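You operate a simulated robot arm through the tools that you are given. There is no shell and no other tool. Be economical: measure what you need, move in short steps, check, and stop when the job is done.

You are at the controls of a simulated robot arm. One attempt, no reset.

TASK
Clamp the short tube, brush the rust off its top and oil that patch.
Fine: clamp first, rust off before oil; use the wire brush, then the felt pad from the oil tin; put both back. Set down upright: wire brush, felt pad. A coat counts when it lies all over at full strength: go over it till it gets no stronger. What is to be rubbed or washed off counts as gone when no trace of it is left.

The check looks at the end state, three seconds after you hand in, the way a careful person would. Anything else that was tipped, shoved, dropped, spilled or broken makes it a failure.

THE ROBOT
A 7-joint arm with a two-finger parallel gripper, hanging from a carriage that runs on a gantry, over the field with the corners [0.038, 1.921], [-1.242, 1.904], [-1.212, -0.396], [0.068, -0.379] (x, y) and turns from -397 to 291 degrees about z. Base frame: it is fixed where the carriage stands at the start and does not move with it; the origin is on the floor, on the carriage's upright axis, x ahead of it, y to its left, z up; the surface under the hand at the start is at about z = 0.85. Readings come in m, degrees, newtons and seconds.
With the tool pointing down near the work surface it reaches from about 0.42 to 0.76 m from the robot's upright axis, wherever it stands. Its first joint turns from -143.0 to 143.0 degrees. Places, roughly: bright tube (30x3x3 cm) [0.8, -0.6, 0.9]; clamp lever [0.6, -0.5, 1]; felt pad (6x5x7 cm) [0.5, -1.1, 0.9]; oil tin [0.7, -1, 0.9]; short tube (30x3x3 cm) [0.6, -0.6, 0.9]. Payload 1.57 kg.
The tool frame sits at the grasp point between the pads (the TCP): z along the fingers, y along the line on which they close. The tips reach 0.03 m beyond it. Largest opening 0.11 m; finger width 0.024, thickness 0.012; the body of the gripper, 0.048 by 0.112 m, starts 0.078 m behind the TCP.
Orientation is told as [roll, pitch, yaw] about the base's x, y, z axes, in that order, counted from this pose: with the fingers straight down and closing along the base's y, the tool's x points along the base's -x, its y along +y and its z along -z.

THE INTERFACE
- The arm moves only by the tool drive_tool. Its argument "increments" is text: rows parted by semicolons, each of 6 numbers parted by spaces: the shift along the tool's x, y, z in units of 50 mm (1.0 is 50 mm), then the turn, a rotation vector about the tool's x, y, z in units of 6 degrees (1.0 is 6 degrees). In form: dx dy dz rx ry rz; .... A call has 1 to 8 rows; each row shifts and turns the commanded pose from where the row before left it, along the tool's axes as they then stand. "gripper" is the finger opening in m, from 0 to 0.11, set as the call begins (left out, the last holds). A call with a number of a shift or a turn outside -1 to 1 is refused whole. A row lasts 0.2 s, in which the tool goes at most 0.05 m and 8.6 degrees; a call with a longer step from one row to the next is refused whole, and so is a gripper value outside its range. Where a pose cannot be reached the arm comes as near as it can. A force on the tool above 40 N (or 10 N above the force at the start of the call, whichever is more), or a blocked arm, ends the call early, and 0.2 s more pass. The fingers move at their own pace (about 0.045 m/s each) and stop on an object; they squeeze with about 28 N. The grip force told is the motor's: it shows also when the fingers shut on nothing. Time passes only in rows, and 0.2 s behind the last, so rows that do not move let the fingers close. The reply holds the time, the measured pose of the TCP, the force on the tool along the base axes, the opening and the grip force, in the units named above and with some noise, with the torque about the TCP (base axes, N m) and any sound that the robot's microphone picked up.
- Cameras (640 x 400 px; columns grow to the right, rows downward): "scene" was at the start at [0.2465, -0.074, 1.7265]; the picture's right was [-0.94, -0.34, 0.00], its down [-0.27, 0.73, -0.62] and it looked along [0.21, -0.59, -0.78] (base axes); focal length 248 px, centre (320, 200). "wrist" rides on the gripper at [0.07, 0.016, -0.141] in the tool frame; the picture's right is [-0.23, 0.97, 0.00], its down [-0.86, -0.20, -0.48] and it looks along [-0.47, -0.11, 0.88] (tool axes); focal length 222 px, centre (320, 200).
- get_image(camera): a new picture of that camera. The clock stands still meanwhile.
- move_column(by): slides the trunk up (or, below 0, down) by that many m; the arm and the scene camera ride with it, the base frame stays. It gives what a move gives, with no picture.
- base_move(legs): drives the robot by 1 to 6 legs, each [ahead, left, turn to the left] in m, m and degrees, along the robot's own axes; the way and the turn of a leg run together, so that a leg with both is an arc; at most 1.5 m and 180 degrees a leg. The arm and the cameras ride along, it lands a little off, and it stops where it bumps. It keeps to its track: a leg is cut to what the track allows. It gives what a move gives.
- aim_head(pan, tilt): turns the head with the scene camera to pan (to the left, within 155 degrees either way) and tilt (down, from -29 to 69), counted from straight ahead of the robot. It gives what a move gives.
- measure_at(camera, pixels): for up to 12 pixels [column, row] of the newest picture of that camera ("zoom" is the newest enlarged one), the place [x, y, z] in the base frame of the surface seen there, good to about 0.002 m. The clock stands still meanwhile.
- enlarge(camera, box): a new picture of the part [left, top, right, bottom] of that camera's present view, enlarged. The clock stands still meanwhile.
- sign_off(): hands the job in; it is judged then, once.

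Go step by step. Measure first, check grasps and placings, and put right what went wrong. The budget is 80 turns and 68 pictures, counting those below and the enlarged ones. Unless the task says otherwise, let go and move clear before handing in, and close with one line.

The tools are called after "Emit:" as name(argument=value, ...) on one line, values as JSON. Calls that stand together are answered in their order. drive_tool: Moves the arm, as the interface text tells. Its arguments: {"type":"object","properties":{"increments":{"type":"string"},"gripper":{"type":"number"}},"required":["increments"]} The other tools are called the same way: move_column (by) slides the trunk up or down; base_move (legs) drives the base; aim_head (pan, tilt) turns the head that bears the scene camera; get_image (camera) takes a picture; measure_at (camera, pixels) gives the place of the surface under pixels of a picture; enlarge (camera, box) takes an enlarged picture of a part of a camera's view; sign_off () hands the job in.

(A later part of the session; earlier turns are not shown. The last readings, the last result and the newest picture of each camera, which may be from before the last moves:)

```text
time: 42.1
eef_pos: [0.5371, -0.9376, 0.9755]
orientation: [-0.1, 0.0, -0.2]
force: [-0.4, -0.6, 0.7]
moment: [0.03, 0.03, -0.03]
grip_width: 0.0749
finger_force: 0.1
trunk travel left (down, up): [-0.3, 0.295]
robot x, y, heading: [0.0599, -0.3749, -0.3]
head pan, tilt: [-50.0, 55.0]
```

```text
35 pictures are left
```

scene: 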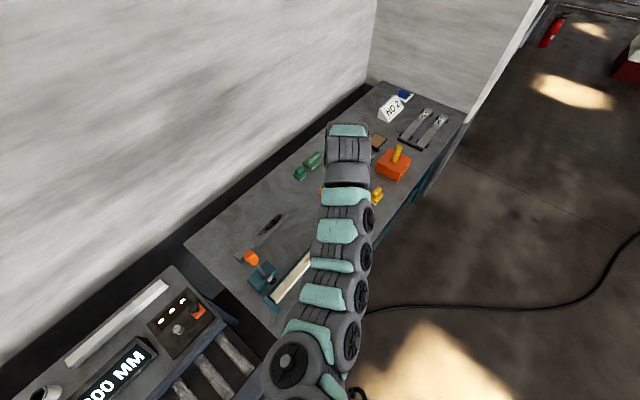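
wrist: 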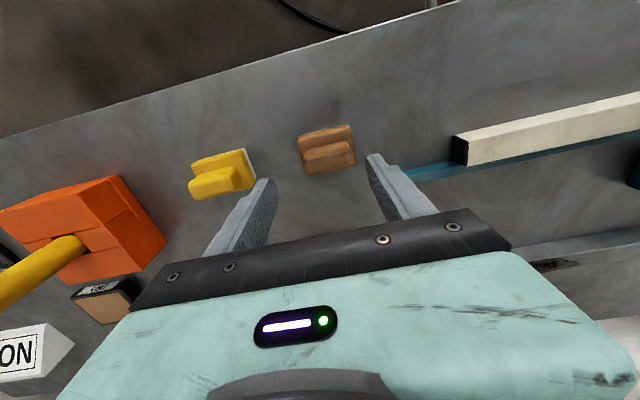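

Brush stands upright at its place. Next the felt pad at ≈(0.533,-1.051): move over it high, lower the column for more reach.

Emit:
drive_tool(increments="0 0 -0.9 0 0 0; 0 0 -0.9 0 0 0; 0.04 -0.85 -0.4 0 0 0; 0.04 -0.7 -0.5 0 0 0; 0 -0.72 -0.3 0 0 0; 0 0 0 0 0 0")

Emit:
move_column(by=-0.15)

Emit:
get_image(camera="wrist")

```text
time: 43.5
eef_pos: [0.5062, -0.9768, 1.1034]
orientation: [0.1, 0.0, -0.1]
force: [0.6, 0.5, 0.4]
moment: [0.0, -0.04, -0.02]
grip_width: 0.0748
finger_force: 0.0
out of reach, approached as far as the arm can: row 3, 4, 5
trunk travel left (down, up): [-0.3, 0.295]
robot x, y, heading: [0.06, -0.3723, -0.5]
head pan, tilt: [-50.0, 55.0]
```

```text
time: 45.2
eef_pos: [0.505, -0.9764, 0.9542]
orientation: [0.0, -0.1, 0.0]
force: [-0.2, -0.5, 0.7]
moment: [-0.02, 0.0, 0.01]
grip_width: 0.075
finger_force: 0.3
trunk travel left (down, up): [-0.15, 0.445]
robot x, y, heading: [0.0583, -0.3715, -0.5]
head pan, tilt: [-50.0, 55.0]
```

```text
34 pictures are left
```

wrist: 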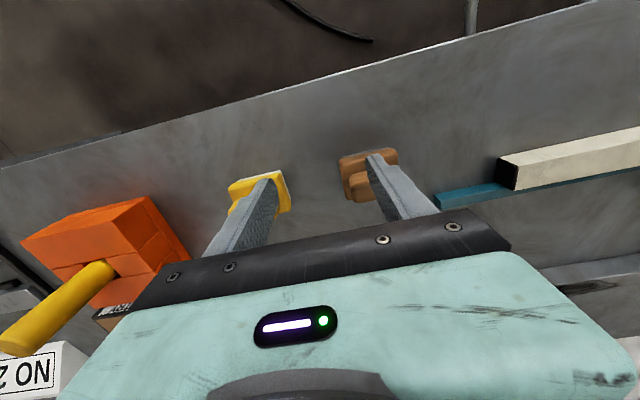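

Vertical reach ends at r≈0.75, but the pad is at r≈0.82, so I'll push the carriage to its corner, and turn the tool by -90° yaw so it can lean outward (fingers toward -y) about its closing axis.

Emit:
drive_tool(increments="0 0.6 -0.6 0 0 0; 0 0 -0.5 0 0 0; 0 0 0 0 0 0")

Emit:
base_move(legs=[[0.03, -0.03, 0]])

Emit:
drive_tool(increments="0 0 0 0 0 1; 0 0 0 0 0 1; 0 0 0 0 0 1; 0 0 0 0 0 1; 0 0 0 0 0 1; 0 0 0 0 0 1; 0 0 0 0 0 1; 0 0 0 0 0 1")

Emit:
drive_tool(increments="0 0 0 0 0 1; 0 0 0 0 0 1; 0 0 0 0 0 1; 0 0 0 0 0 1; 0 0 0 0 0 1; 0 0 0 0 0 1; 0 0 0 0 0 1; 0 0 0 0 0 0")

```text
time: 46.0
eef_pos: [0.5053, -0.9446, 1.0076]
orientation: [0.1, 0.0, -0.1]
force: [0.2, -0.3, -0.3]
moment: [0.0, 0.05, -0.01]
grip_width: 0.0749
finger_force: 0.1
trunk travel left (down, up): [-0.15, 0.445]
robot x, y, heading: [0.0564, -0.3728, -0.4]
head pan, tilt: [-50.0, 55.0]
```

```text
time: 46.9
eef_pos: [0.5115, -0.9513, 1.0074]
orientation: [0.1, 0.0, -0.1]
force: [0.6, 1.0, -0.6]
moment: [0.03, -0.01, -0.03]
grip_width: 0.0751
finger_force: 0.1
trunk travel left (down, up): [-0.15, 0.445]
robot x, y, heading: [0.0624, -0.381, -0.1]
head pan, tilt: [-50.0, 55.0]
cut short: leg 1
```

```text
time: 48.7
eef_pos: [0.5127, -0.9507, 1.0074]
orientation: [-0.1, 0.1, -48.1]
force: [0.4, 0.6, -0.4]
moment: [-0.02, 0.0, -0.06]
grip_width: 0.0751
finger_force: 0.1
trunk travel left (down, up): [-0.15, 0.445]
robot x, y, heading: [0.0666, -0.3756, -0.3]
head pan, tilt: [-50.0, 55.0]
```

```text
time: 50.5
eef_pos: [0.5128, -0.9514, 1.0074]
orientation: [0.0, 0.1, -90.2]
force: [0.5, 0.2, -0.5]
moment: [0.0, -0.01, -0.01]
grip_width: 0.0751
finger_force: 0.2
trunk travel left (down, up): [-0.15, 0.445]
robot x, y, heading: [0.066, -0.3783, 0.1]
head pan, tilt: [-50.0, 55.0]
```

Yaw is -90. Now lean the tool 27° outward and look.

Emit:
drive_tool(increments="0 0 0 0 -1 0; 0 0 0 0 -1 0; 0 0 0 0 -1 0; 0 0 0 0 -1 0; 0 0 0 0 -0.5 0; 0 0 0 0 0 0")

Emit:
get_image(camera="wrist")

```text
time: 51.9
eef_pos: [0.5148, -0.9538, 1.0104]
orientation: [0.0, -27.1, -90.0]
force: [0.2, 0.5, 0.0]
moment: [-0.02, 0.0, 0.02]
grip_width: 0.0752
finger_force: 0.0
out of reach, approached as far as the arm can: row 5
trunk travel left (down, up): [-0.15, 0.445]
robot x, y, heading: [0.0656, -0.3771, -0.0]
head pan, tilt: [-50.0, 55.0]
```

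```text
33 pictures are left
```

wrist: 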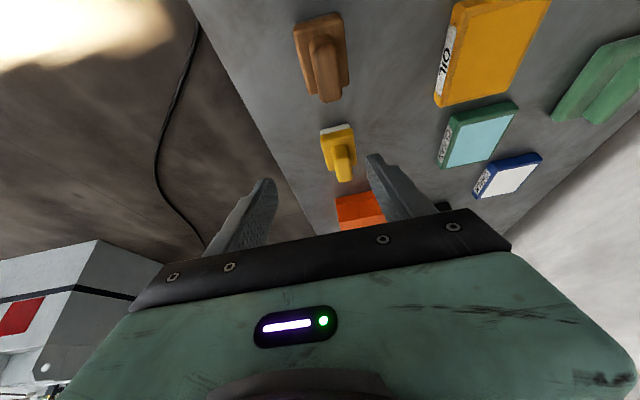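

The tool leans outward; the pad is at (340,150) in the wrist view. I'll zoom and measure its handle.

Emit:
enlarge(camera="wrist", box=[280, 100, 400, 200])

Emit:
measure_at(camera="wrist", pixels=[[334, 150], [347, 148], [340, 148], [340, 165], [344, 175], [340, 178], [324, 140], [353, 132], [330, 168], [354, 160], [349, 155], [338, 128]])

```text
4.00 times, centred on (340, 150) of wrist
```

zoom: 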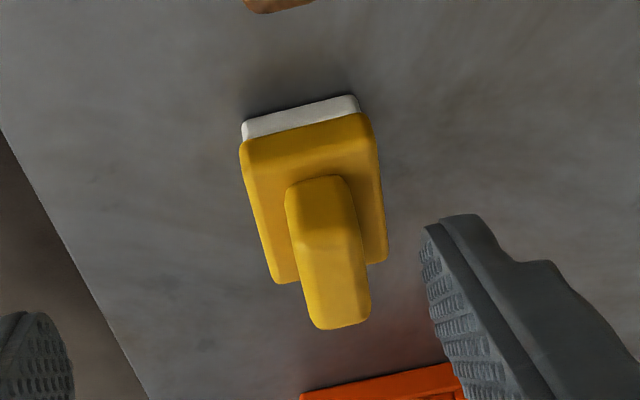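

```text
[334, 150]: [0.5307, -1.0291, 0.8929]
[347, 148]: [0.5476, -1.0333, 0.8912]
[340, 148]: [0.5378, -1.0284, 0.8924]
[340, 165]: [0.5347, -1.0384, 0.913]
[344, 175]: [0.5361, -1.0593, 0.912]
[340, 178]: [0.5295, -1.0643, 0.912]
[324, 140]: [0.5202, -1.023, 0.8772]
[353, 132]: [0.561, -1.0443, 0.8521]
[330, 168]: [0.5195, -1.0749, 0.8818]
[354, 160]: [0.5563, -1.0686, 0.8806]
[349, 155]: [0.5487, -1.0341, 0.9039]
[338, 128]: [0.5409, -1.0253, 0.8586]
```

Pad handle centre ≈(0.5365,-1.050), top 0.913. I'll go to a hover at z≈0.965 first.

Emit:
drive_tool(increments="-0.435 0.145 0.559 0 0 0; -0.435 0.145 0.559 0 0 0; -0.435 0.145 0.559 0 0 0; 0 0 0 0 0 0", gripper=0.07)

Emit:
get_image(camera="wrist")

```text
time: 52.9
eef_pos: [0.5362, -1.0512, 0.9684]
orientation: [-0.1, -27.0, -90.0]
force: [-0.6, 0.2, 0.5]
moment: [0.03, 0.01, 0.0]
grip_width: 0.0698
finger_force: 0.0
trunk travel left (down, up): [-0.15, 0.445]
robot x, y, heading: [0.0647, -0.3814, -0.4]
head pan, tilt: [-50.0, 55.0]
```

```text
31 pictures are left
```

wrist: 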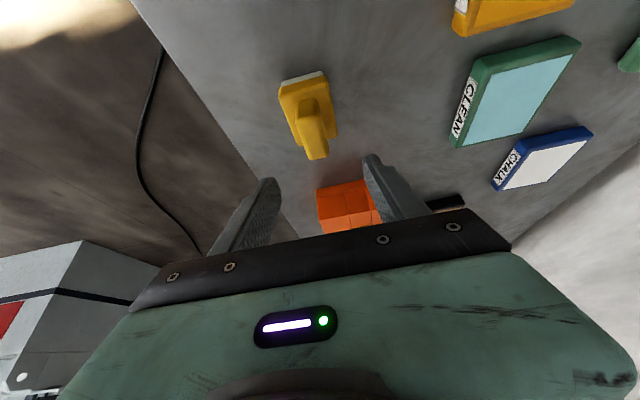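

Lined up. Descend vertically to z≈0.917.

Emit:
drive_tool(increments="0.16 0 0.31 0 0 0; 0.16 0 0.31 0 0 0; 0.14 0 0.28 0 0 0; 0 0 0 0 0 0")

Emit:
get_image(camera="wrist")

```text
time: 53.9
eef_pos: [0.5356, -1.0488, 0.9173]
orientation: [0.1, -26.9, -90.0]
force: [-0.5, 0.2, -0.8]
moment: [0.03, 0.04, 0.01]
grip_width: 0.0701
finger_force: 0.0
trunk travel left (down, up): [-0.15, 0.445]
robot x, y, heading: [0.0641, -0.3778, -0.3]
head pan, tilt: [-50.0, 55.0]
```

```text
30 pictures are left
```

wrist: 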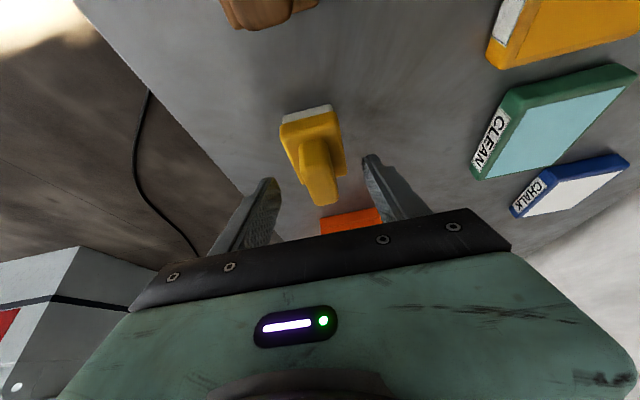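

Handle lies between the fingers. Close.

Emit:
drive_tool(increments="0 0 0 0 0 0; 0 0 0 0 0 0; 0 0 0 0 0 0; 0 0 0 0 0 0; 0 0 0 0 0 0", gripper=0.005)

Emit:
enlarge(camera="wrist", box=[220, 70, 420, 250])

```text
time: 55.1
eef_pos: [0.5357, -1.0499, 0.9165]
orientation: [0.1, -27.1, -90.1]
force: [-0.3, 0.4, 0.5]
moment: [0.03, 0.04, -0.05]
grip_width: 0.0213
finger_force: 27.7
trunk travel left (down, up): [-0.15, 0.445]
robot x, y, heading: [0.0641, -0.3831, -0.6]
head pan, tilt: [-50.0, 55.0]
```

```text
2.22 times, centred on (320, 160) of wrist
```

zoom: 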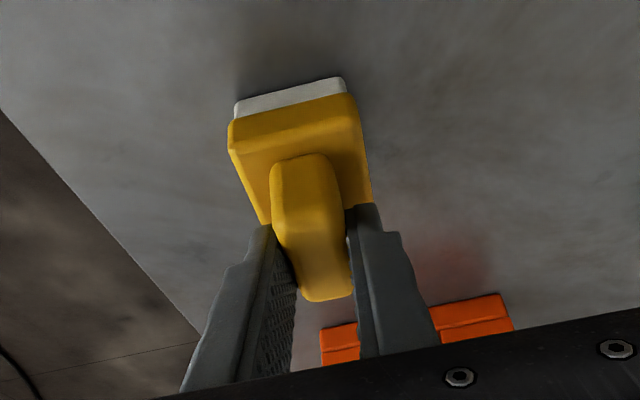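

Gripped (0.021 m). Lift straight up 0.08 and view the oil tin.

Emit:
drive_tool(increments="-0.363 0 -0.713 0 0 0; -0.363 0 -0.713 0 0 0; 0 0 0 0 0 0")

Emit:
get_image(camera="wrist")

Emit:
get_image(camera="scene")

```text
time: 55.9
eef_pos: [0.5347, -1.0485, 0.9949]
orientation: [0.1, -27.0, -90.0]
force: [0.4, -0.2, -0.5]
moment: [0.01, -0.01, 0.0]
grip_width: 0.0211
finger_force: 27.6
trunk travel left (down, up): [-0.15, 0.445]
robot x, y, heading: [0.0637, -0.379, -0.1]
head pan, tilt: [-50.0, 55.0]
```

```text
28 pictures are left
```

wrist: 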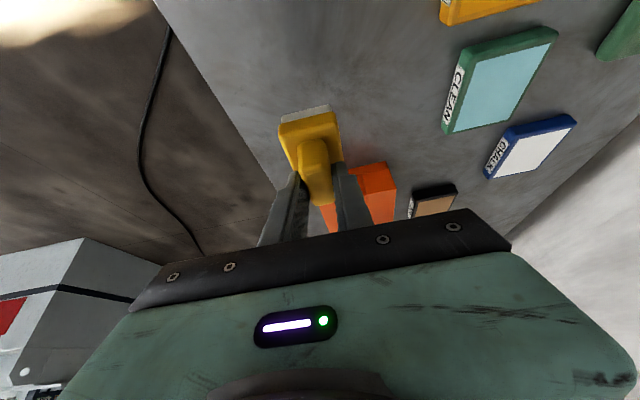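

```text
27 pictures are left
```

scene: 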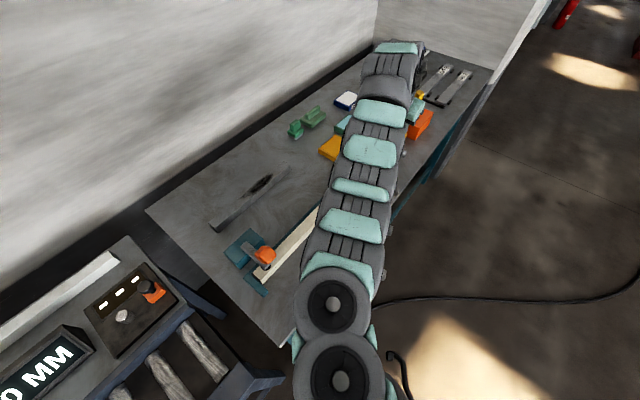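

Pad held well. Now swing the lean direction toward the oil tin: yaw +48° about vertical.

Emit:
drive_tool(increments="0 0 0 -0.454 0 -0.891; 0 0 0 -0.454 0 -0.891; 0 0 0 -0.454 0 -0.891; 0 0 0 -0.454 0 -0.891; 0 0 0 -0.454 0 -0.891; 0 0 0 -0.454 0 -0.891; 0 0 0 -0.454 0 -0.891; 0 0 0 -0.454 0 -0.891")

Emit:
get_image(camera="wrist")

```text
time: 57.7
eef_pos: [0.5359, -1.0497, 0.9948]
orientation: [-0.1, -27.0, -41.9]
force: [-0.7, -0.1, -1.0]
moment: [-0.01, -0.02, 0.03]
grip_width: 0.0213
finger_force: 27.3
trunk travel left (down, up): [-0.15, 0.445]
robot x, y, heading: [0.0616, -0.3818, -0.3]
head pan, tilt: [-50.0, 55.0]
```

```text
26 pictures are left
```

wrist: 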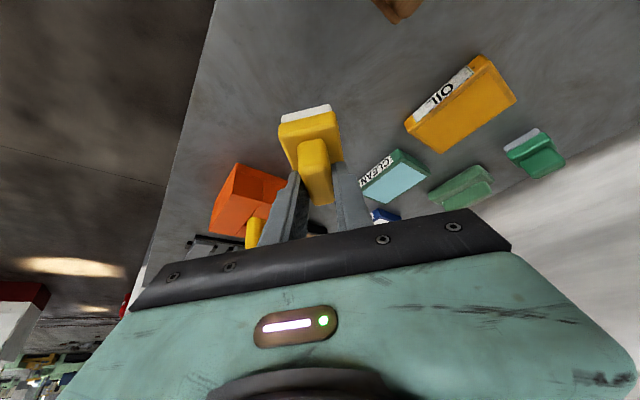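

Emit:
enlarge(camera="wrist", box=[390, 40, 530, 165])

Emit:
measure_at(camera="wrist", pixels=[[410, 120], [484, 62], [512, 98], [440, 147], [462, 105], [425, 130], [475, 85], [440, 120], [490, 95]])

```text
3.20 times, centred on (460, 102) of wrist
```

zoom: 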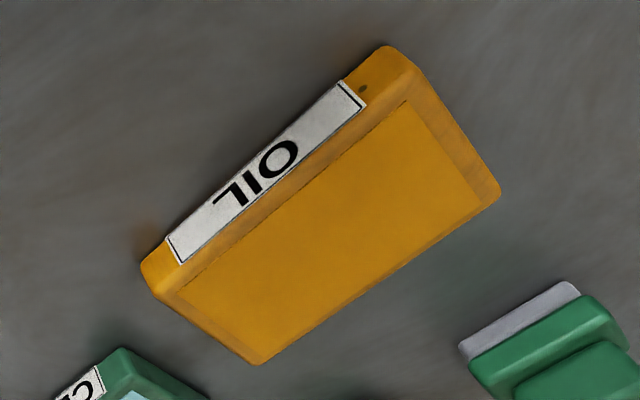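

```text
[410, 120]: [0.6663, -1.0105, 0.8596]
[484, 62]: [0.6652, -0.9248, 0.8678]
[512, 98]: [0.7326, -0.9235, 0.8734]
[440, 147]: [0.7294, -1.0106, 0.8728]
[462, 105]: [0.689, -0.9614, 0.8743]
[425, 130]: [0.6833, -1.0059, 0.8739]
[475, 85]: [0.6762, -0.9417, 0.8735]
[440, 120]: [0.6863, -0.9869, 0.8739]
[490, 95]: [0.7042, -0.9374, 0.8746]
```

The tin is axis-aligned, centre ≈(0.699,-0.968), top z 0.874. I'll carry the pad over it at z≈0.975.

Emit:
drive_tool(increments="-0.25 0.85 0.24 0 0 0; -0.25 0.85 0.24 0 0 0; -0.25 0.85 0.24 0 0 0; -0.25 0.85 0.24 0 0 0; 0 0 0 0 0 0")

Emit:
get_image(camera="wrist")

```text
time: 58.9
eef_pos: [0.7006, -0.9678, 0.9747]
orientation: [-0.1, -27.1, -42.1]
force: [0.3, 0.4, -0.2]
moment: [-0.02, 0.0, -0.04]
grip_width: 0.021
finger_force: 28.3
trunk travel left (down, up): [-0.15, 0.445]
robot x, y, heading: [0.0634, -0.3776, -0.3]
head pan, tilt: [-50.0, 55.0]
```

```text
24 pictures are left
```

wrist: 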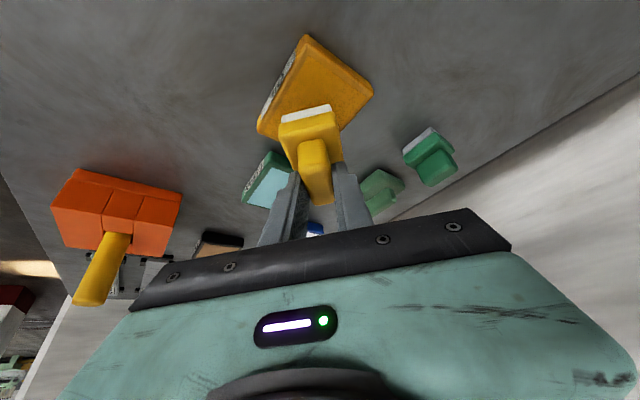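

The pad is right over the tin. Lower to just above contact, then touch gently.

Emit:
drive_tool(increments="0.14 0 0.28 0 0 0; 0.14 0 0.27 0 0 0; 0 0 0 0 0 0")

Emit:
drive_tool(increments="0.018 0 0.036 0 0 0; 0.009 0 0.018 0 0 0; 0 0 0 0 0 0")

```text
time: 59.7
eef_pos: [0.6999, -0.9677, 0.9441]
orientation: [0.1, -27.0, -42.0]
force: [0.1, 0.2, -0.7]
moment: [-0.01, -0.02, 0.0]
grip_width: 0.021
finger_force: 28.3
trunk travel left (down, up): [-0.15, 0.445]
robot x, y, heading: [0.0642, -0.3781, -0.2]
head pan, tilt: [-50.0, 55.0]
```

```text
time: 60.5
eef_pos: [0.6988, -0.9703, 0.9399]
orientation: [-0.1, -27.0, -42.0]
force: [-0.1, 0.6, -1.6]
moment: [0.01, 0.02, 0.04]
grip_width: 0.0213
finger_force: 27.5
trunk travel left (down, up): [-0.15, 0.445]
robot x, y, heading: [0.0649, -0.3823, -0.3]
head pan, tilt: [-50.0, 55.0]
```

Emit:
drive_tool(increments="0.009 0 0.018 0 0 0; 0 0 0 0 0 0; 0.009 0 0.018 0 0 0; 0 0 0 0 0 0")

```text
time: 61.5
eef_pos: [0.6987, -0.9674, 0.9386]
orientation: [0.0, -27.0, -42.1]
force: [0.8, -0.3, -0.3]
moment: [-0.01, 0.01, 0.0]
grip_width: 0.0212
finger_force: 28.1
trunk travel left (down, up): [-0.15, 0.445]
robot x, y, heading: [0.0667, -0.3778, -0.0]
head pan, tilt: [-50.0, 55.0]
```

Emit:
drive_tool(increments="0.009 0 0.018 0 0 0; 0.009 0 0.018 0 0 0; 0 0 0 0 0 0")

Emit:
enlarge(camera="wrist", box=[220, 40, 420, 220])

```text
time: 62.3
eef_pos: [0.6988, -0.9709, 0.9388]
orientation: [-0.2, -27.2, -42.0]
force: [-5.2, 5.4, 19.5]
moment: [0.25, 0.31, 0.04]
grip_width: 0.0214
finger_force: 27.8
trunk travel left (down, up): [-0.15, 0.445]
robot x, y, heading: [0.0684, -0.3784, -0.1]
head pan, tilt: [-50.0, 55.0]
```

```text
2.22 times, centred on (320, 130) of wrist
```

zoom: 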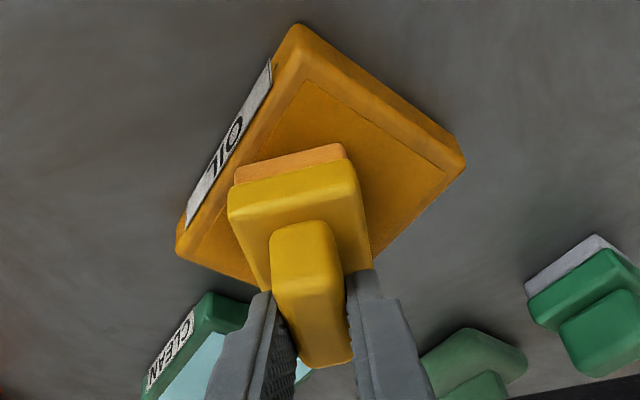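

The felt turned oil-orange, so it's loaded. Lift straight up, raise the column 0.30 and then head toward the tube.

Emit:
drive_tool(increments="-0.272 0 -0.535 0 0 0; -0.272 0 -0.535 0 0 0; 0 0 0 0 0 0")

Emit:
move_column(by=0.3)

Emit:
drive_tool(increments="0.715 0.121 0.384 0 0 0; 0.715 0.121 0.384 0 0 0; 0.715 0.121 0.384 0 0 0; 0.715 0.121 0.384 0 0 0; 0.715 0.121 0.384 0 0 0; 0.715 0.121 0.384 0 0 0; 0 0 0 0 0 0")

```text
time: 63.1
eef_pos: [0.7003, -0.9682, 0.9951]
orientation: [-0.1, -27.0, -42.0]
force: [0.3, 0.2, -1.5]
moment: [0.03, 0.04, -0.02]
grip_width: 0.0212
finger_force: 28.2
trunk travel left (down, up): [-0.15, 0.445]
robot x, y, heading: [0.066, -0.3766, -0.1]
head pan, tilt: [-50.0, 55.0]
```

```text
time: 66.1
eef_pos: [0.7011, -0.9676, 1.2956]
orientation: [0.0, -27.0, -42.0]
force: [0.3, -0.6, -1.4]
moment: [-0.03, -0.01, 0.02]
grip_width: 0.0213
finger_force: 27.5
trunk travel left (down, up): [-0.45, 0.145]
robot x, y, heading: [0.0629, -0.3826, -0.1]
head pan, tilt: [-50.0, 55.0]
```

```text
time: 67.7
eef_pos: [0.62, -0.8455, 1.0948]
orientation: [0.0, -27.0, -42.1]
force: [-0.5, 0.2, -0.5]
moment: [0.02, -0.02, -0.01]
grip_width: 0.0209
finger_force: 28.1
trunk travel left (down, up): [-0.45, 0.145]
robot x, y, heading: [0.0636, -0.3772, 0.1]
head pan, tilt: [-50.0, 55.0]
```

At (0.62,-0.846,1.095). Now rotate back to yaw -90.

Emit:
drive_tool(increments="0 0 0 0.454 0 0.891; 0 0 0 0.454 0 0.891; 0 0 0 0.454 0 0.891; 0 0 0 0.454 0 0.891; 0 0 0 0.454 0 0.891; 0 0 0 0.454 0 0.891; 0 0 0 0.454 0 0.891; 0 0 0 0.454 0 0.891")

Emit:
get_image(camera="wrist")

```text
time: 69.5
eef_pos: [0.6192, -0.8482, 1.0958]
orientation: [-0.2, -27.1, -90.1]
force: [-0.7, 0.2, -0.5]
moment: [-0.01, 0.02, 0.02]
grip_width: 0.0215
finger_force: 27.5
trunk travel left (down, up): [-0.45, 0.145]
robot x, y, heading: [0.0685, -0.3797, -0.2]
head pan, tilt: [-50.0, 55.0]
```

```text
22 pictures are left
```

wrist: 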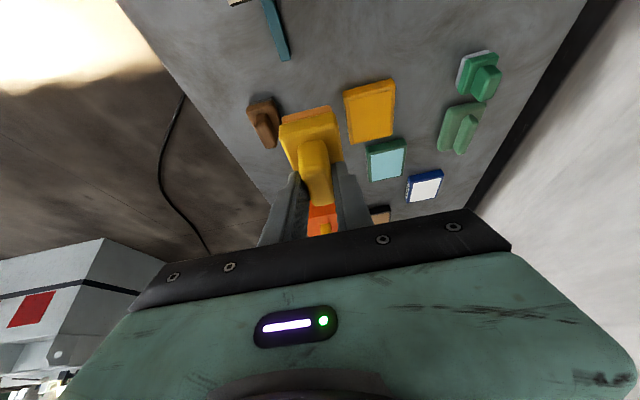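

Now over toward the tube: target (0.572,-0.72,0.985).

Emit:
drive_tool(increments="0.82 -0.235 0.2 0 0 0; 0.82 -0.235 0.2 0 0 0; 0.82 -0.235 0.2 0 0 0; 0.82 -0.235 0.2 0 0 0; 0 0 0 0 0 0")

Emit:
get_image(camera="wrist")

```text
time: 70.7
eef_pos: [0.5736, -0.7179, 0.9843]
orientation: [-0.1, -27.1, -90.1]
force: [-0.5, -0.6, -1.2]
moment: [-0.05, -0.02, -0.01]
grip_width: 0.021
finger_force: 27.3
trunk travel left (down, up): [-0.45, 0.145]
robot x, y, heading: [0.0661, -0.3813, -0.2]
head pan, tilt: [-50.0, 55.0]
```

```text
21 pictures are left
```

wrist: 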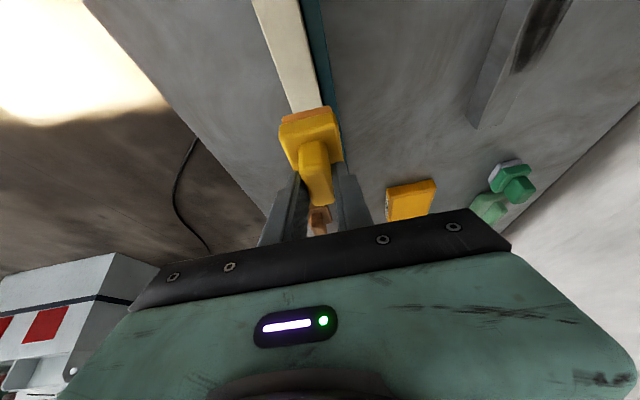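

Descend to just above contact (z≈0.947).

Emit:
drive_tool(increments="0.1 0 0.4 0 0 0; 0.168 0 0.33 0 0 0; 0.02 0 0.04 0 0 0; 0 0 0 0 0 0")

Emit:
drive_tool(increments="0.009 0 0.018 0 0 0; 0.009 0 0.018 0 0 0; 0 0 0 0 0 0")

```text
time: 71.7
eef_pos: [0.5741, -0.7237, 0.9451]
orientation: [0.0, -27.2, -90.2]
force: [-3.9, 4.1, 23.3]
moment: [-0.12, 0.19, -0.04]
grip_width: 0.0213
finger_force: 27.7
trunk travel left (down, up): [-0.45, 0.145]
robot x, y, heading: [0.0644, -0.3781, -0.0]
head pan, tilt: [-50.0, 55.0]
```

```text
time: 72.4
eef_pos: [0.5741, -0.7246, 0.9439]
orientation: [0.2, -27.3, -90.1]
force: [-3.0, 3.6, 14.7]
moment: [0.17, 0.13, 0.0]
grip_width: 0.0213
finger_force: 28.1
trunk travel left (down, up): [-0.45, 0.145]
robot x, y, heading: [0.0622, -0.3801, -0.1]
head pan, tilt: [-50.0, 55.0]
stopped in row 3: the force on the tool passed its limit at 40 N (the readings are from after the stop); the commanded pose is now the measured one
```

In contact (15 N). Stroke along +y and back.

Emit:
drive_tool(increments="-0.005 0 -0.01 0 0 0; 0.4455 0 -0.227 0 0 0; 0.4455 0 -0.227 0 0 0; 0.4455 0 -0.227 0 0 0; 0.4455 0 -0.227 0 0 0; 0 0 0 0 0 0")

Emit:
drive_tool(increments="-0.4455 0 0.227 0 0 0; -0.4455 0 0.227 0 0 0; -0.4455 0 0.227 0 0 0; -0.4455 0 0.227 0 0 0; 0 0 0 0 0 0")

Emit:
enlarge(camera="wrist", box=[220, 0, 420, 140])

```text
time: 73.8
eef_pos: [0.5754, -0.6263, 0.9452]
orientation: [0.0, -27.2, -90.1]
force: [-0.1, -2.0, 15.5]
moment: [-0.14, 0.05, 0.0]
grip_width: 0.0214
finger_force: 28.1
trunk travel left (down, up): [-0.45, 0.145]
robot x, y, heading: [0.0675, -0.3801, -0.2]
head pan, tilt: [-50.0, 55.0]
```

```text
time: 75.0
eef_pos: [0.5746, -0.7268, 0.9459]
orientation: [0.0, -27.2, -90.1]
force: [0.7, -1.0, 6.6]
moment: [-0.06, -0.04, 0.04]
grip_width: 0.0212
finger_force: 28.0
trunk travel left (down, up): [-0.45, 0.145]
robot x, y, heading: [0.0648, -0.3764, -0.1]
head pan, tilt: [-50.0, 55.0]
```

```text
2.86 times, centred on (320, 70) of wrist
```

zoom: 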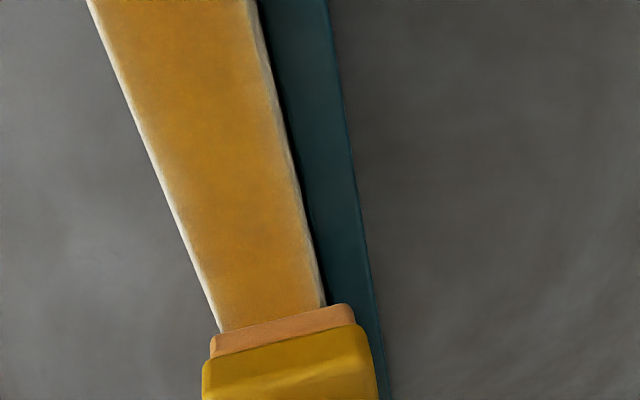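

The oil coat is going on well but the edges are fainter; more passes with small x offsets.

Emit:
drive_tool(increments="0.004 -0.12 0.006 0 0 0; 0.4455 0 -0.227 0 0 0; 0.4455 0 -0.227 0 0 0; 0.4455 0 -0.227 0 0 0; 0.4455 0 -0.227 0 0 0; 0 0 0 0 0 0")

Emit:
drive_tool(increments="0 0.24 0 0 0 0; -0.4455 0 0.227 0 0 0; -0.4455 0 0.227 0 0 0; -0.4455 0 0.227 0 0 0; -0.4455 0 0.227 0 0 0; 0 0 0 0 0 0")

Emit:
drive_tool(increments="0 -0.12 0 0 0 0; 0.4455 0 -0.227 0 0 0; 0.4455 0 -0.227 0 0 0; 0.4455 0 -0.227 0 0 0; 0.4455 0 -0.227 0 0 0; 0 0 0 0 0 0")

Emit:
drive_tool(increments="-0.4455 0 0.227 0 0 0; -0.4455 0 0.227 0 0 0; -0.4455 0 0.227 0 0 0; -0.4455 0 0.227 0 0 0; 0 0 0 0 0 0")

Emit:
enlarge(camera="wrist", box=[220, 0, 420, 140])

```text
time: 76.4
eef_pos: [0.5689, -0.6264, 0.9447]
orientation: [0.1, -27.2, -90.0]
force: [-0.3, -3.5, 15.1]
moment: [0.04, 0.04, -0.01]
grip_width: 0.0211
finger_force: 28.0
trunk travel left (down, up): [-0.45, 0.145]
robot x, y, heading: [0.0678, -0.381, -0.1]
head pan, tilt: [-50.0, 55.0]
```

```text
time: 77.8
eef_pos: [0.5794, -0.7259, 0.9449]
orientation: [0.1, -27.1, -90.1]
force: [2.3, 1.0, 16.0]
moment: [0.15, 0.01, -0.02]
grip_width: 0.0214
finger_force: 28.0
trunk travel left (down, up): [-0.45, 0.145]
robot x, y, heading: [0.0639, -0.3757, -0.4]
head pan, tilt: [-50.0, 55.0]
```

```text
time: 79.2
eef_pos: [0.5734, -0.6247, 0.9443]
orientation: [0.1, -27.2, -90.1]
force: [-0.3, -1.5, 12.3]
moment: [0.08, 0.08, 0.02]
grip_width: 0.0213
finger_force: 27.3
trunk travel left (down, up): [-0.45, 0.145]
robot x, y, heading: [0.0658, -0.3792, -0.3]
head pan, tilt: [-50.0, 55.0]
```

```text
time: 80.4
eef_pos: [0.5726, -0.7257, 0.9443]
orientation: [0.2, -27.3, -90.1]
force: [1.4, -0.4, 8.4]
moment: [0.22, -0.06, -0.02]
grip_width: 0.0212
finger_force: 27.6
trunk travel left (down, up): [-0.45, 0.145]
robot x, y, heading: [0.0656, -0.3799, -0.3]
head pan, tilt: [-50.0, 55.0]
```

```text
2.86 times, centred on (320, 70) of wrist
```

zoom: 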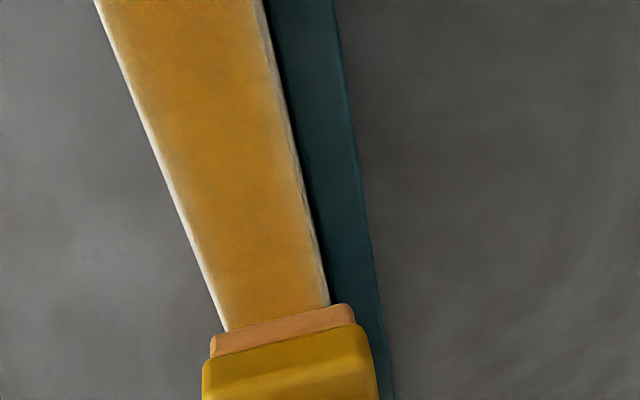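

The coat looks no stronger than before. I'll lift and back away toward -y to inspect the whole patch.

Emit:
drive_tool(increments="-0.3 0 -0.6 0 0 0; -0.8 0 -0.2 0 0 0; -0.9 0 0 0 0 0; -0.9 0 0.2 0 0 0; 0 0 0 0 0 0")

Emit:
get_image(camera="wrist")

Emit:
enlarge(camera="scene", box=[220, 180, 360, 300])

```text
time: 81.6
eef_pos: [0.5713, -0.8426, 1.0374]
orientation: [0.1, -27.3, -90.2]
force: [-0.8, 0.4, -0.4]
moment: [0.01, -0.04, -0.05]
grip_width: 0.021
finger_force: 28.7
trunk travel left (down, up): [-0.45, 0.145]
robot x, y, heading: [0.0646, -0.3776, -0.2]
head pan, tilt: [-50.0, 55.0]
```

```text
18 pictures are left
```

wrist: 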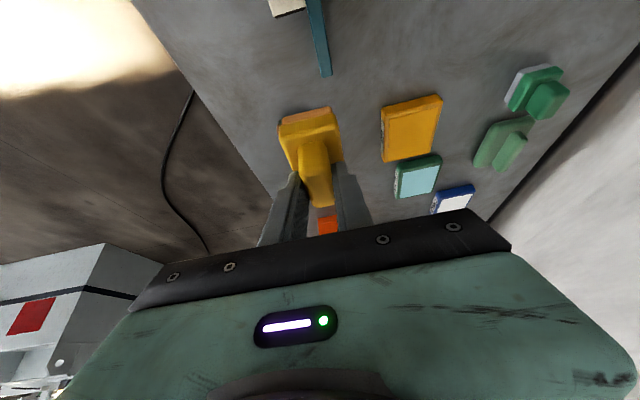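

```text
3.33 times, centred on (290, 240) of scene
```

zoom: 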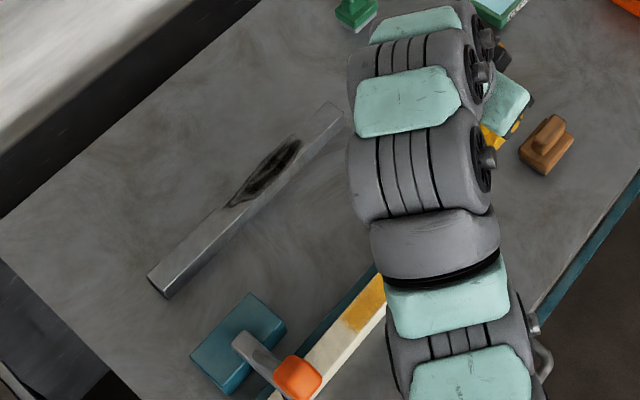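

The arm hides most of the patch. I'll straighten the tool and yaw it temporarily so the wrist camera sees the tube.

Emit:
drive_tool(increments="0 0 0 0 1 0; 0 0 0 0 1 0; 0 0 0 0 1 0; 0 0 0 0 1 0; 0 0 0 0 0.5 0; 0 0 0 0 0 0")

Emit:
drive_tool(increments="0 0 0 0 0 -1; 0 0 0 0 0 -1; 0 0 0 0 0 -1; 0 0 0 0 0 -1; 0 0 0 0 0 -1; 0 0 0 0 0 -1; 0 0 0 0 0 -1; 0 0 0 0 0 -1")

Emit:
drive_tool(increments="0 0 0 0 0 -1; 0 0 0 0 0 -1; 0 0 0 0 0 -1; 0 0 0 0 0 -1; 0 0 0 0 0 -1; 0 0 0 0 0 -1; 0 0 0 0 0 -1; 0 0 0 0 0 0")

Emit:
get_image(camera="wrist")

Emit:
enlarge(camera="wrist", box=[360, 30, 560, 170])

```text
time: 83.0
eef_pos: [0.5725, -0.8397, 1.0383]
orientation: [0.0, -0.2, -90.1]
force: [1.0, 0.9, -0.7]
moment: [0.01, -0.01, 0.03]
grip_width: 0.0212
finger_force: 28.3
trunk travel left (down, up): [-0.45, 0.145]
robot x, y, heading: [0.062, -0.3813, -0.3]
head pan, tilt: [-50.0, 55.0]
```

```text
time: 84.8
eef_pos: [0.572, -0.8397, 1.0362]
orientation: [-0.2, -0.1, -42.1]
force: [0.7, -0.7, -0.6]
moment: [0.02, 0.0, -0.01]
grip_width: 0.0213
finger_force: 28.1
trunk travel left (down, up): [-0.45, 0.145]
robot x, y, heading: [0.0666, -0.3776, -0.0]
head pan, tilt: [-50.0, 55.0]
```

```text
time: 86.6
eef_pos: [0.5732, -0.84, 1.0356]
orientation: [-0.1, 0.0, 0.0]
force: [1.1, 0.4, -0.4]
moment: [-0.01, 0.0, 0.01]
grip_width: 0.0212
finger_force: 28.5
trunk travel left (down, up): [-0.45, 0.145]
robot x, y, heading: [0.066, -0.3787, -0.2]
head pan, tilt: [-50.0, 55.0]
```

```text
16 pictures are left
```

wrist: 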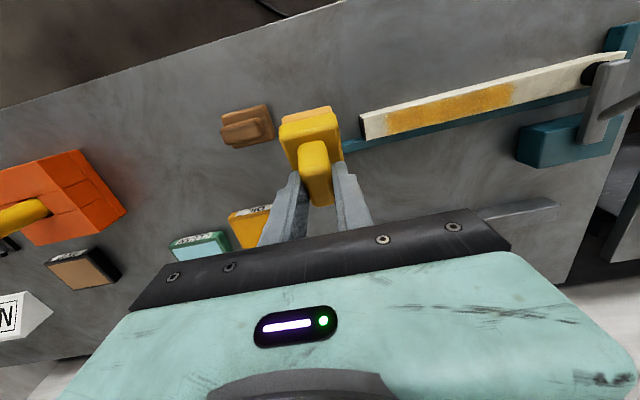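

```text
2.86 times, centred on (460, 100) of wrist
```

zoom: 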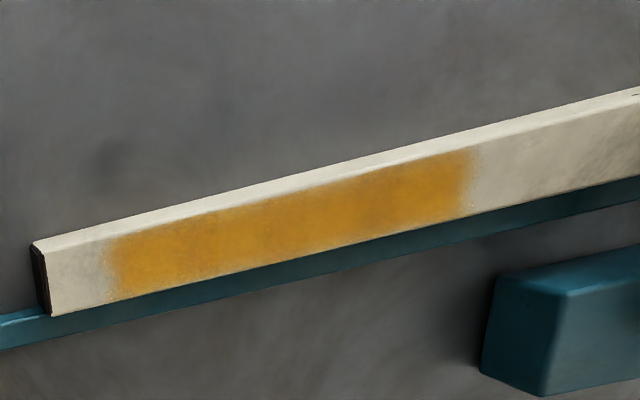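

The coat covers y≈-0.755…-0.60, wholly over the former rust, with slight mottling. I'll restore the lean and go over it a few more times to be sure it's at full strength.

Emit:
drive_tool(increments="0 0 0 0 0 1; 0 0 0 0 0 1; 0 0 0 0 0 1; 0 0 0 0 0 1; 0 0 0 0 0 1; 0 0 0 0 0 1; 0 0 0 0 0 1; 0 0 0 0 0 1")

Emit:
drive_tool(increments="0 0 0 0 0 1; 0 0 0 0 0 1; 0 0 0 0 0 1; 0 0 0 0 0 1; 0 0 0 0 0 1; 0 0 0 0 0 1; 0 0 0 0 0 1; 0 0 0 0 0 0")

Emit:
drive_tool(increments="0 0 0 0 -1 0; 0 0 0 0 -1 0; 0 0 0 0 -1 0; 0 0 0 0 -1 0; 0 0 0 0 -0.5 0; 0 0 0 0 0 0")

Emit:
drive_tool(increments="0.835 0 -0.05 0 0 0; 0.835 0 -0.05 0 0 0; 0.835 0 -0.05 0 0 0; 0 0 0 0 0 0")

```text
time: 88.4
eef_pos: [0.5727, -0.8409, 1.0368]
orientation: [0.0, -0.2, -48.1]
force: [0.5, -0.8, -0.7]
moment: [-0.01, -0.03, -0.04]
grip_width: 0.0211
finger_force: 27.1
trunk travel left (down, up): [-0.45, 0.145]
robot x, y, heading: [0.0662, -0.3798, -0.2]
head pan, tilt: [-50.0, 55.0]
```

```text
time: 90.2
eef_pos: [0.572, -0.8406, 1.0366]
orientation: [0.1, -0.1, -90.1]
force: [0.8, -0.4, -1.4]
moment: [0.02, -0.01, 0.01]
grip_width: 0.0215
finger_force: 27.8
trunk travel left (down, up): [-0.45, 0.145]
robot x, y, heading: [0.0624, -0.3815, -0.3]
head pan, tilt: [-50.0, 55.0]
```

```text
time: 91.6
eef_pos: [0.5742, -0.8397, 1.0371]
orientation: [0.1, -27.2, -90.1]
force: [-0.8, 0.4, -0.7]
moment: [0.0, 0.04, 0.01]
grip_width: 0.0211
finger_force: 28.2
trunk travel left (down, up): [-0.45, 0.145]
robot x, y, heading: [0.0666, -0.3799, -0.4]
head pan, tilt: [-50.0, 55.0]
```

```text
time: 92.6
eef_pos: [0.5722, -0.7253, 0.987]
orientation: [0.0, -27.1, -90.2]
force: [0.6, 0.0, -1.2]
moment: [-0.03, -0.01, -0.01]
grip_width: 0.0214
finger_force: 27.9
trunk travel left (down, up): [-0.45, 0.145]
robot x, y, heading: [0.0666, -0.3788, -0.3]
head pan, tilt: [-50.0, 55.0]
```

Emit:
drive_tool(increments="0.18 0 0.36 0 0 0; 0.17 0 0.34 0 0 0; 0.027 0 0.053 0 0 0; 0 0 0 0 0 0")

```text
time: 93.6
eef_pos: [0.5752, -0.7261, 0.9463]
orientation: [0.2, -27.3, -90.1]
force: [-4.7, 2.7, 21.5]
moment: [0.26, 0.27, -0.01]
grip_width: 0.0214
finger_force: 27.7
trunk travel left (down, up): [-0.45, 0.145]
robot x, y, heading: [0.0661, -0.3793, -0.2]
head pan, tilt: [-50.0, 55.0]
```

In contact; four more passes with x offsets.

Emit:
drive_tool(increments="0 -0.14 0 0 0 0; 0.4455 0 -0.227 0 0 0; 0.4455 0 -0.227 0 0 0; 0.4455 0 -0.227 0 0 0; 0.4455 0 -0.227 0 0 0; 0 0 0 0 0 0")

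Emit:
drive_tool(increments="0 0.1 0 0 0 0; -0.4455 0 0.227 0 0 0; -0.4455 0 0.227 0 0 0; -0.4455 0 0.227 0 0 0; -0.4455 0 0.227 0 0 0; 0 0 0 0 0 0")

Emit:
drive_tool(increments="0 0.12 0 0 0 0; 0.4455 0 -0.227 0 0 0; 0.4455 0 -0.227 0 0 0; 0.4455 0 -0.227 0 0 0; 0.4455 0 -0.227 0 0 0; 0 0 0 0 0 0")

Emit:
drive_tool(increments="0 -0.1 0 0 0 0; -0.4455 0 0.227 0 0 0; -0.4455 0 0.227 0 0 0; -0.4455 0 0.227 0 0 0; -0.4455 0 0.227 0 0 0; 0 0 0 0 0 0")

Emit:
enlarge(camera="wrist", box=[220, 0, 420, 140])

```text
time: 95.0
eef_pos: [0.5686, -0.6264, 0.9454]
orientation: [0.2, -27.3, -90.2]
force: [-0.4, -4.4, 21.2]
moment: [-0.48, 0.03, -0.01]
grip_width: 0.0214
finger_force: 28.1
trunk travel left (down, up): [-0.45, 0.145]
robot x, y, heading: [0.0647, -0.3806, -0.1]
head pan, tilt: [-50.0, 55.0]
```

```text
time: 96.4
eef_pos: [0.5711, -0.7269, 0.9443]
orientation: [0.1, -27.2, -90.1]
force: [1.4, -0.7, 10.0]
moment: [-0.14, -0.15, 0.0]
grip_width: 0.0209
finger_force: 27.9
trunk travel left (down, up): [-0.45, 0.145]
robot x, y, heading: [0.0647, -0.3776, -0.2]
head pan, tilt: [-50.0, 55.0]
```

```text
time: 97.8
eef_pos: [0.5783, -0.6244, 0.9454]
orientation: [0.1, -27.2, -90.1]
force: [0.0, 2.2, 7.9]
moment: [-0.03, 0.09, 0.0]
grip_width: 0.0212
finger_force: 27.3
trunk travel left (down, up): [-0.45, 0.145]
robot x, y, heading: [0.0644, -0.3782, 0.0]
head pan, tilt: [-50.0, 55.0]
```

```text
time: 99.2
eef_pos: [0.5717, -0.7269, 0.9439]
orientation: [0.1, -27.3, -90.1]
force: [0.8, -1.1, 8.9]
moment: [-0.02, -0.12, 0.0]
grip_width: 0.0216
finger_force: 28.0
trunk travel left (down, up): [-0.45, 0.145]
robot x, y, heading: [0.0654, -0.378, -0.1]
head pan, tilt: [-50.0, 55.0]
```

```text
2.86 times, centred on (320, 70) of wrist
```

zoom: 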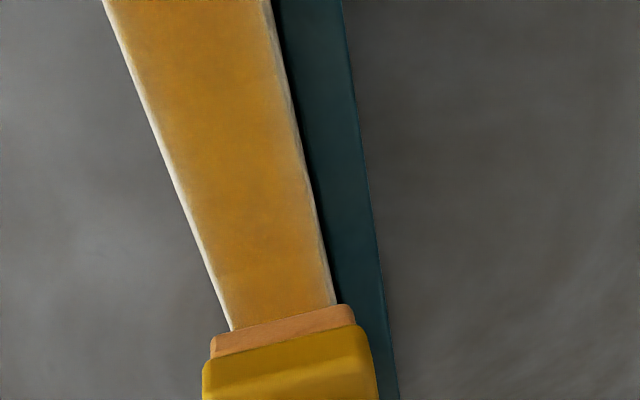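

The coat is unchanged, so it is saturated. Now take the pad back: lift, back out over the bench, then lower the column.

Emit:
drive_tool(increments="-0.3 0 -0.6 0 0 0; -0.8 0 -0.2 0 0 0; -0.9 0 0 0 0 0; -0.9 0 0.2 0 0 0; 0 0 0 0 0 0")

Emit:
drive_tool(increments="-0.788 0.116 -0.286 0 0 0; -0.788 0.116 -0.286 0 0 0; -0.788 0.116 -0.286 0 0 0; -0.788 0.116 -0.286 0 0 0; -0.788 0.116 -0.286 0 0 0; 0 0 0 0 0 0")

```text
time: 100.4
eef_pos: [0.5715, -0.8414, 1.0379]
orientation: [0.1, -27.3, -90.2]
force: [-1.1, 0.5, -0.6]
moment: [-0.01, 0.02, 0.03]
grip_width: 0.0214
finger_force: 28.8
trunk travel left (down, up): [-0.45, 0.145]
robot x, y, heading: [0.0664, -0.3834, -0.3]
head pan, tilt: [-50.0, 55.0]
```

```text
time: 101.8
eef_pos: [0.6015, -0.9859, 1.1911]
orientation: [0.0, -27.1, -90.1]
force: [0.7, 0.2, -0.4]
moment: [0.03, -0.01, -0.01]
grip_width: 0.0214
finger_force: 28.6
trunk travel left (down, up): [-0.45, 0.145]
robot x, y, heading: [0.0659, -0.379, -0.2]
head pan, tilt: [-50.0, 55.0]
```

Emit:
move_column(by=-0.2)

Emit:
drive_tool(increments="-0.543 -0.658 0.344 0 0 0; -0.543 -0.658 0.344 0 0 0; 0 0 0 0 0 0")

Emit:
get_image(camera="wrist")

```text
time: 104.0
eef_pos: [0.6021, -0.9853, 0.9918]
orientation: [0.0, -27.0, -90.2]
force: [0.2, -0.3, -0.7]
moment: [0.02, 0.01, 0.01]
grip_width: 0.0211
finger_force: 28.5
trunk travel left (down, up): [-0.25, 0.345]
robot x, y, heading: [0.0649, -0.3801, -0.3]
head pan, tilt: [-50.0, 55.0]
```

```text
time: 104.8
eef_pos: [0.5367, -1.048, 0.9838]
orientation: [0.0, -27.1, -90.0]
force: [-0.3, 0.1, -0.9]
moment: [0.04, -0.03, -0.02]
grip_width: 0.0214
finger_force: 28.2
trunk travel left (down, up): [-0.25, 0.345]
robot x, y, heading: [0.0608, -0.3798, -0.1]
head pan, tilt: [-50.0, 55.0]
```

```text
13 pictures are left
```

wrist: 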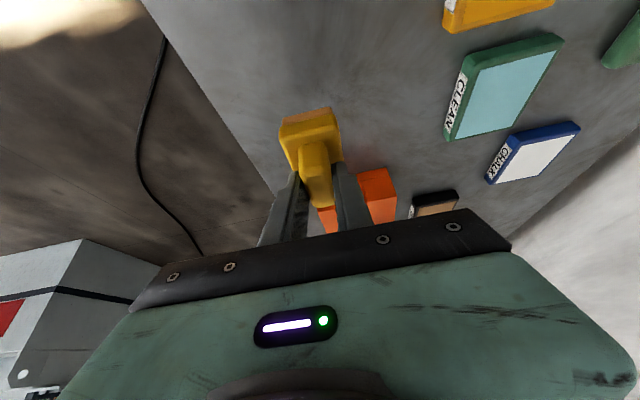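

Directly above the pad's place. Lower to z≈0.918, then creep to contact.

Emit:
drive_tool(increments="0.26 0 0.6 0 0 0; 0.2 0 0.38 0 0 0; 0.12 0 0.21 0 0 0; 0 0 0 0 0 0")

Emit:
drive_tool(increments="0.012 0 0.023 0 0 0; 0 0 0 0 0 0")

```text
time: 105.8
eef_pos: [0.5375, -1.0501, 0.9191]
orientation: [0.1, -27.1, -90.1]
force: [0.2, 0.1, -0.8]
moment: [0.04, 0.02, 0.0]
grip_width: 0.0212
finger_force: 28.1
trunk travel left (down, up): [-0.25, 0.345]
robot x, y, heading: [0.0646, -0.379, -0.2]
head pan, tilt: [-50.0, 55.0]
```

```text
time: 106.4
eef_pos: [0.5356, -1.0502, 0.9179]
orientation: [0.0, -27.1, -90.1]
force: [-1.5, 0.4, -1.1]
moment: [0.02, 0.01, -0.01]
grip_width: 0.0209
finger_force: 28.0
trunk travel left (down, up): [-0.25, 0.345]
robot x, y, heading: [0.0652, -0.3772, -0.2]
head pan, tilt: [-50.0, 55.0]
```

Emit:
drive_tool(increments="0.012 0 0.023 0 0 0; 0 0 0 0 0 0; 0.007 0 0.014 0 0 0; 0 0 0 0 0 0")

```text
time: 107.4
eef_pos: [0.5365, -1.051, 0.9155]
orientation: [0.1, -27.3, -90.1]
force: [-0.8, -0.1, -0.2]
moment: [-0.02, 0.02, -0.02]
grip_width: 0.021
finger_force: 27.6
trunk travel left (down, up): [-0.25, 0.345]
robot x, y, heading: [0.0641, -0.3786, -0.1]
head pan, tilt: [-50.0, 55.0]
```

Emit:
drive_tool(increments="0.007 0 0.014 0 0 0; 0 0 0 0 0 0; 0.006 0 0.011 0 0 0; 0 0 0 0 0 0")

```text
time: 108.4
eef_pos: [0.5372, -1.0505, 0.9148]
orientation: [0.2, -27.2, -90.1]
force: [0.2, -0.2, 2.3]
moment: [0.09, 0.07, 0.02]
grip_width: 0.0211
finger_force: 28.3
trunk travel left (down, up): [-0.25, 0.345]
robot x, y, heading: [0.0695, -0.3769, 0.0]
head pan, tilt: [-50.0, 55.0]
```

Light contact (2.3 N). Release and withdraw along the tool axis.

Emit:
drive_tool(increments="0 0 0 0 0 0; 0 0 0 0 0 0; 0 0 0 0 0 0; 0 0 -0.5 0 0 0; 0 0 -0.8 0 0 0; -0.3 0 -0.6 0 0 0; 0 0 0 0 0 0", gripper=0.07)

Emit:
get_image(camera="wrist")

```text
time: 110.0
eef_pos: [0.5354, -1.0187, 1.0073]
orientation: [-0.1, -27.1, -90.2]
force: [0.4, 0.3, 0.2]
moment: [0.02, 0.01, 0.04]
grip_width: 0.0699
finger_force: 0.1
trunk travel left (down, up): [-0.25, 0.345]
robot x, y, heading: [0.0653, -0.3764, -0.4]
head pan, tilt: [-50.0, 55.0]
```

```text
12 pictures are left
```

wrist: 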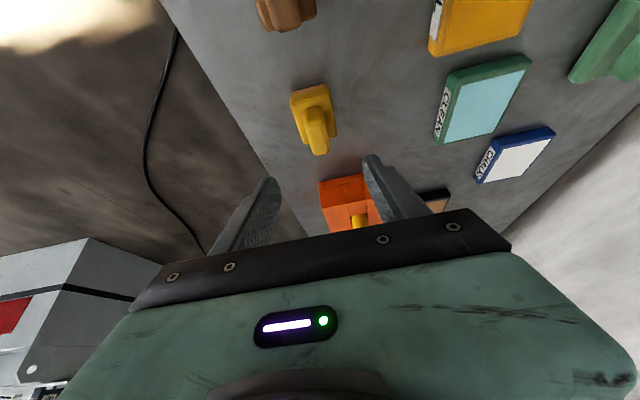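

The pad stands upright in its place. I'll raise, straighten and yaw the tool for a final look at everything.

Emit:
move_column(by=0.2)

Emit:
drive_tool(increments="0.8 0 0 0 1 0; 0.8 0 0 0 1 0; 0.8 0 0 0 1 0; 0.5 0 0 0 1 0; 0 0 0 0 0.5 0; 0 0 0 0 0 -1; 0 0 0 0 0 -1; 0 0 0 0 0 -1")

Emit:
drive_tool(increments="0 0 0 0 0 -1; 0 0 0 0 0 -1; 0 0 0 0 0 -1; 0 0 0 0 0 -1; 0 0 0 0 0 -1; 0 0 0 0 0 -1; 0 0 0 0 0 -1; 0 0 0 0 0 -1")

Emit:
get_image(camera="wrist")

Emit:
get_image(camera="scene")

```text
time: 112.2
eef_pos: [0.5351, -1.0187, 1.2066]
orientation: [0.1, -27.1, -90.2]
force: [0.9, -0.7, -0.5]
moment: [0.0, -0.01, 0.0]
grip_width: 0.0701
finger_force: 0.0
trunk travel left (down, up): [-0.45, 0.145]
robot x, y, heading: [0.0676, -0.3767, -0.2]
head pan, tilt: [-50.0, 55.0]
```

```text
time: 114.0
eef_pos: [0.537, -0.8832, 1.1603]
orientation: [0.1, -0.2, -72.0]
force: [0.2, -0.3, -1.1]
moment: [-0.01, 0.01, 0.0]
grip_width: 0.0704
finger_force: 0.2
trunk travel left (down, up): [-0.45, 0.145]
robot x, y, heading: [0.0665, -0.3805, 0.2]
head pan, tilt: [-50.0, 55.0]
```

```text
time: 115.8
eef_pos: [0.5363, -0.8838, 1.1592]
orientation: [0.0, -0.1, -24.0]
force: [-0.3, 0.3, -0.1]
moment: [0.0, -0.03, -0.03]
grip_width: 0.0701
finger_force: 0.0
trunk travel left (down, up): [-0.45, 0.145]
robot x, y, heading: [0.0635, -0.3811, -0.1]
head pan, tilt: [-50.0, 55.0]
```

```text
11 pictures are left
```

wrist: 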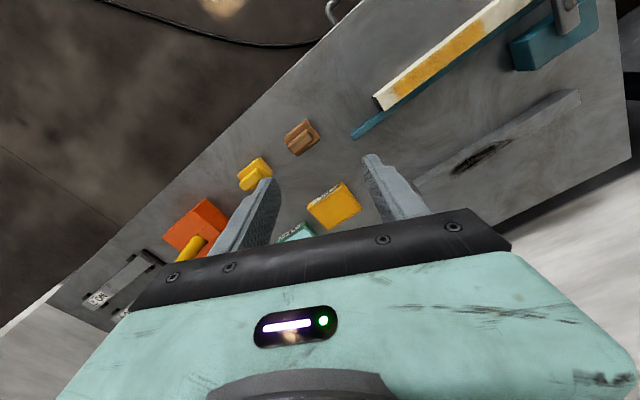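

```text
10 pictures are left
```

scene: 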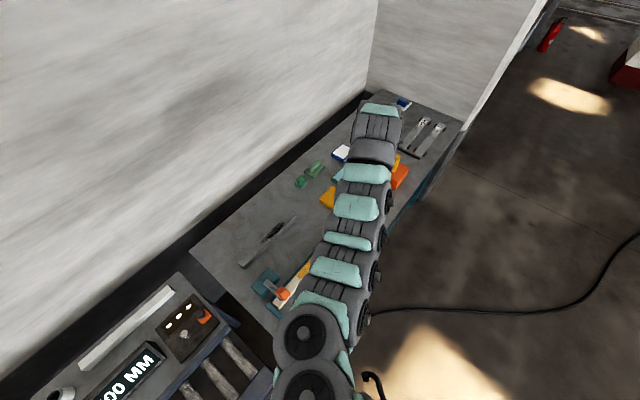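

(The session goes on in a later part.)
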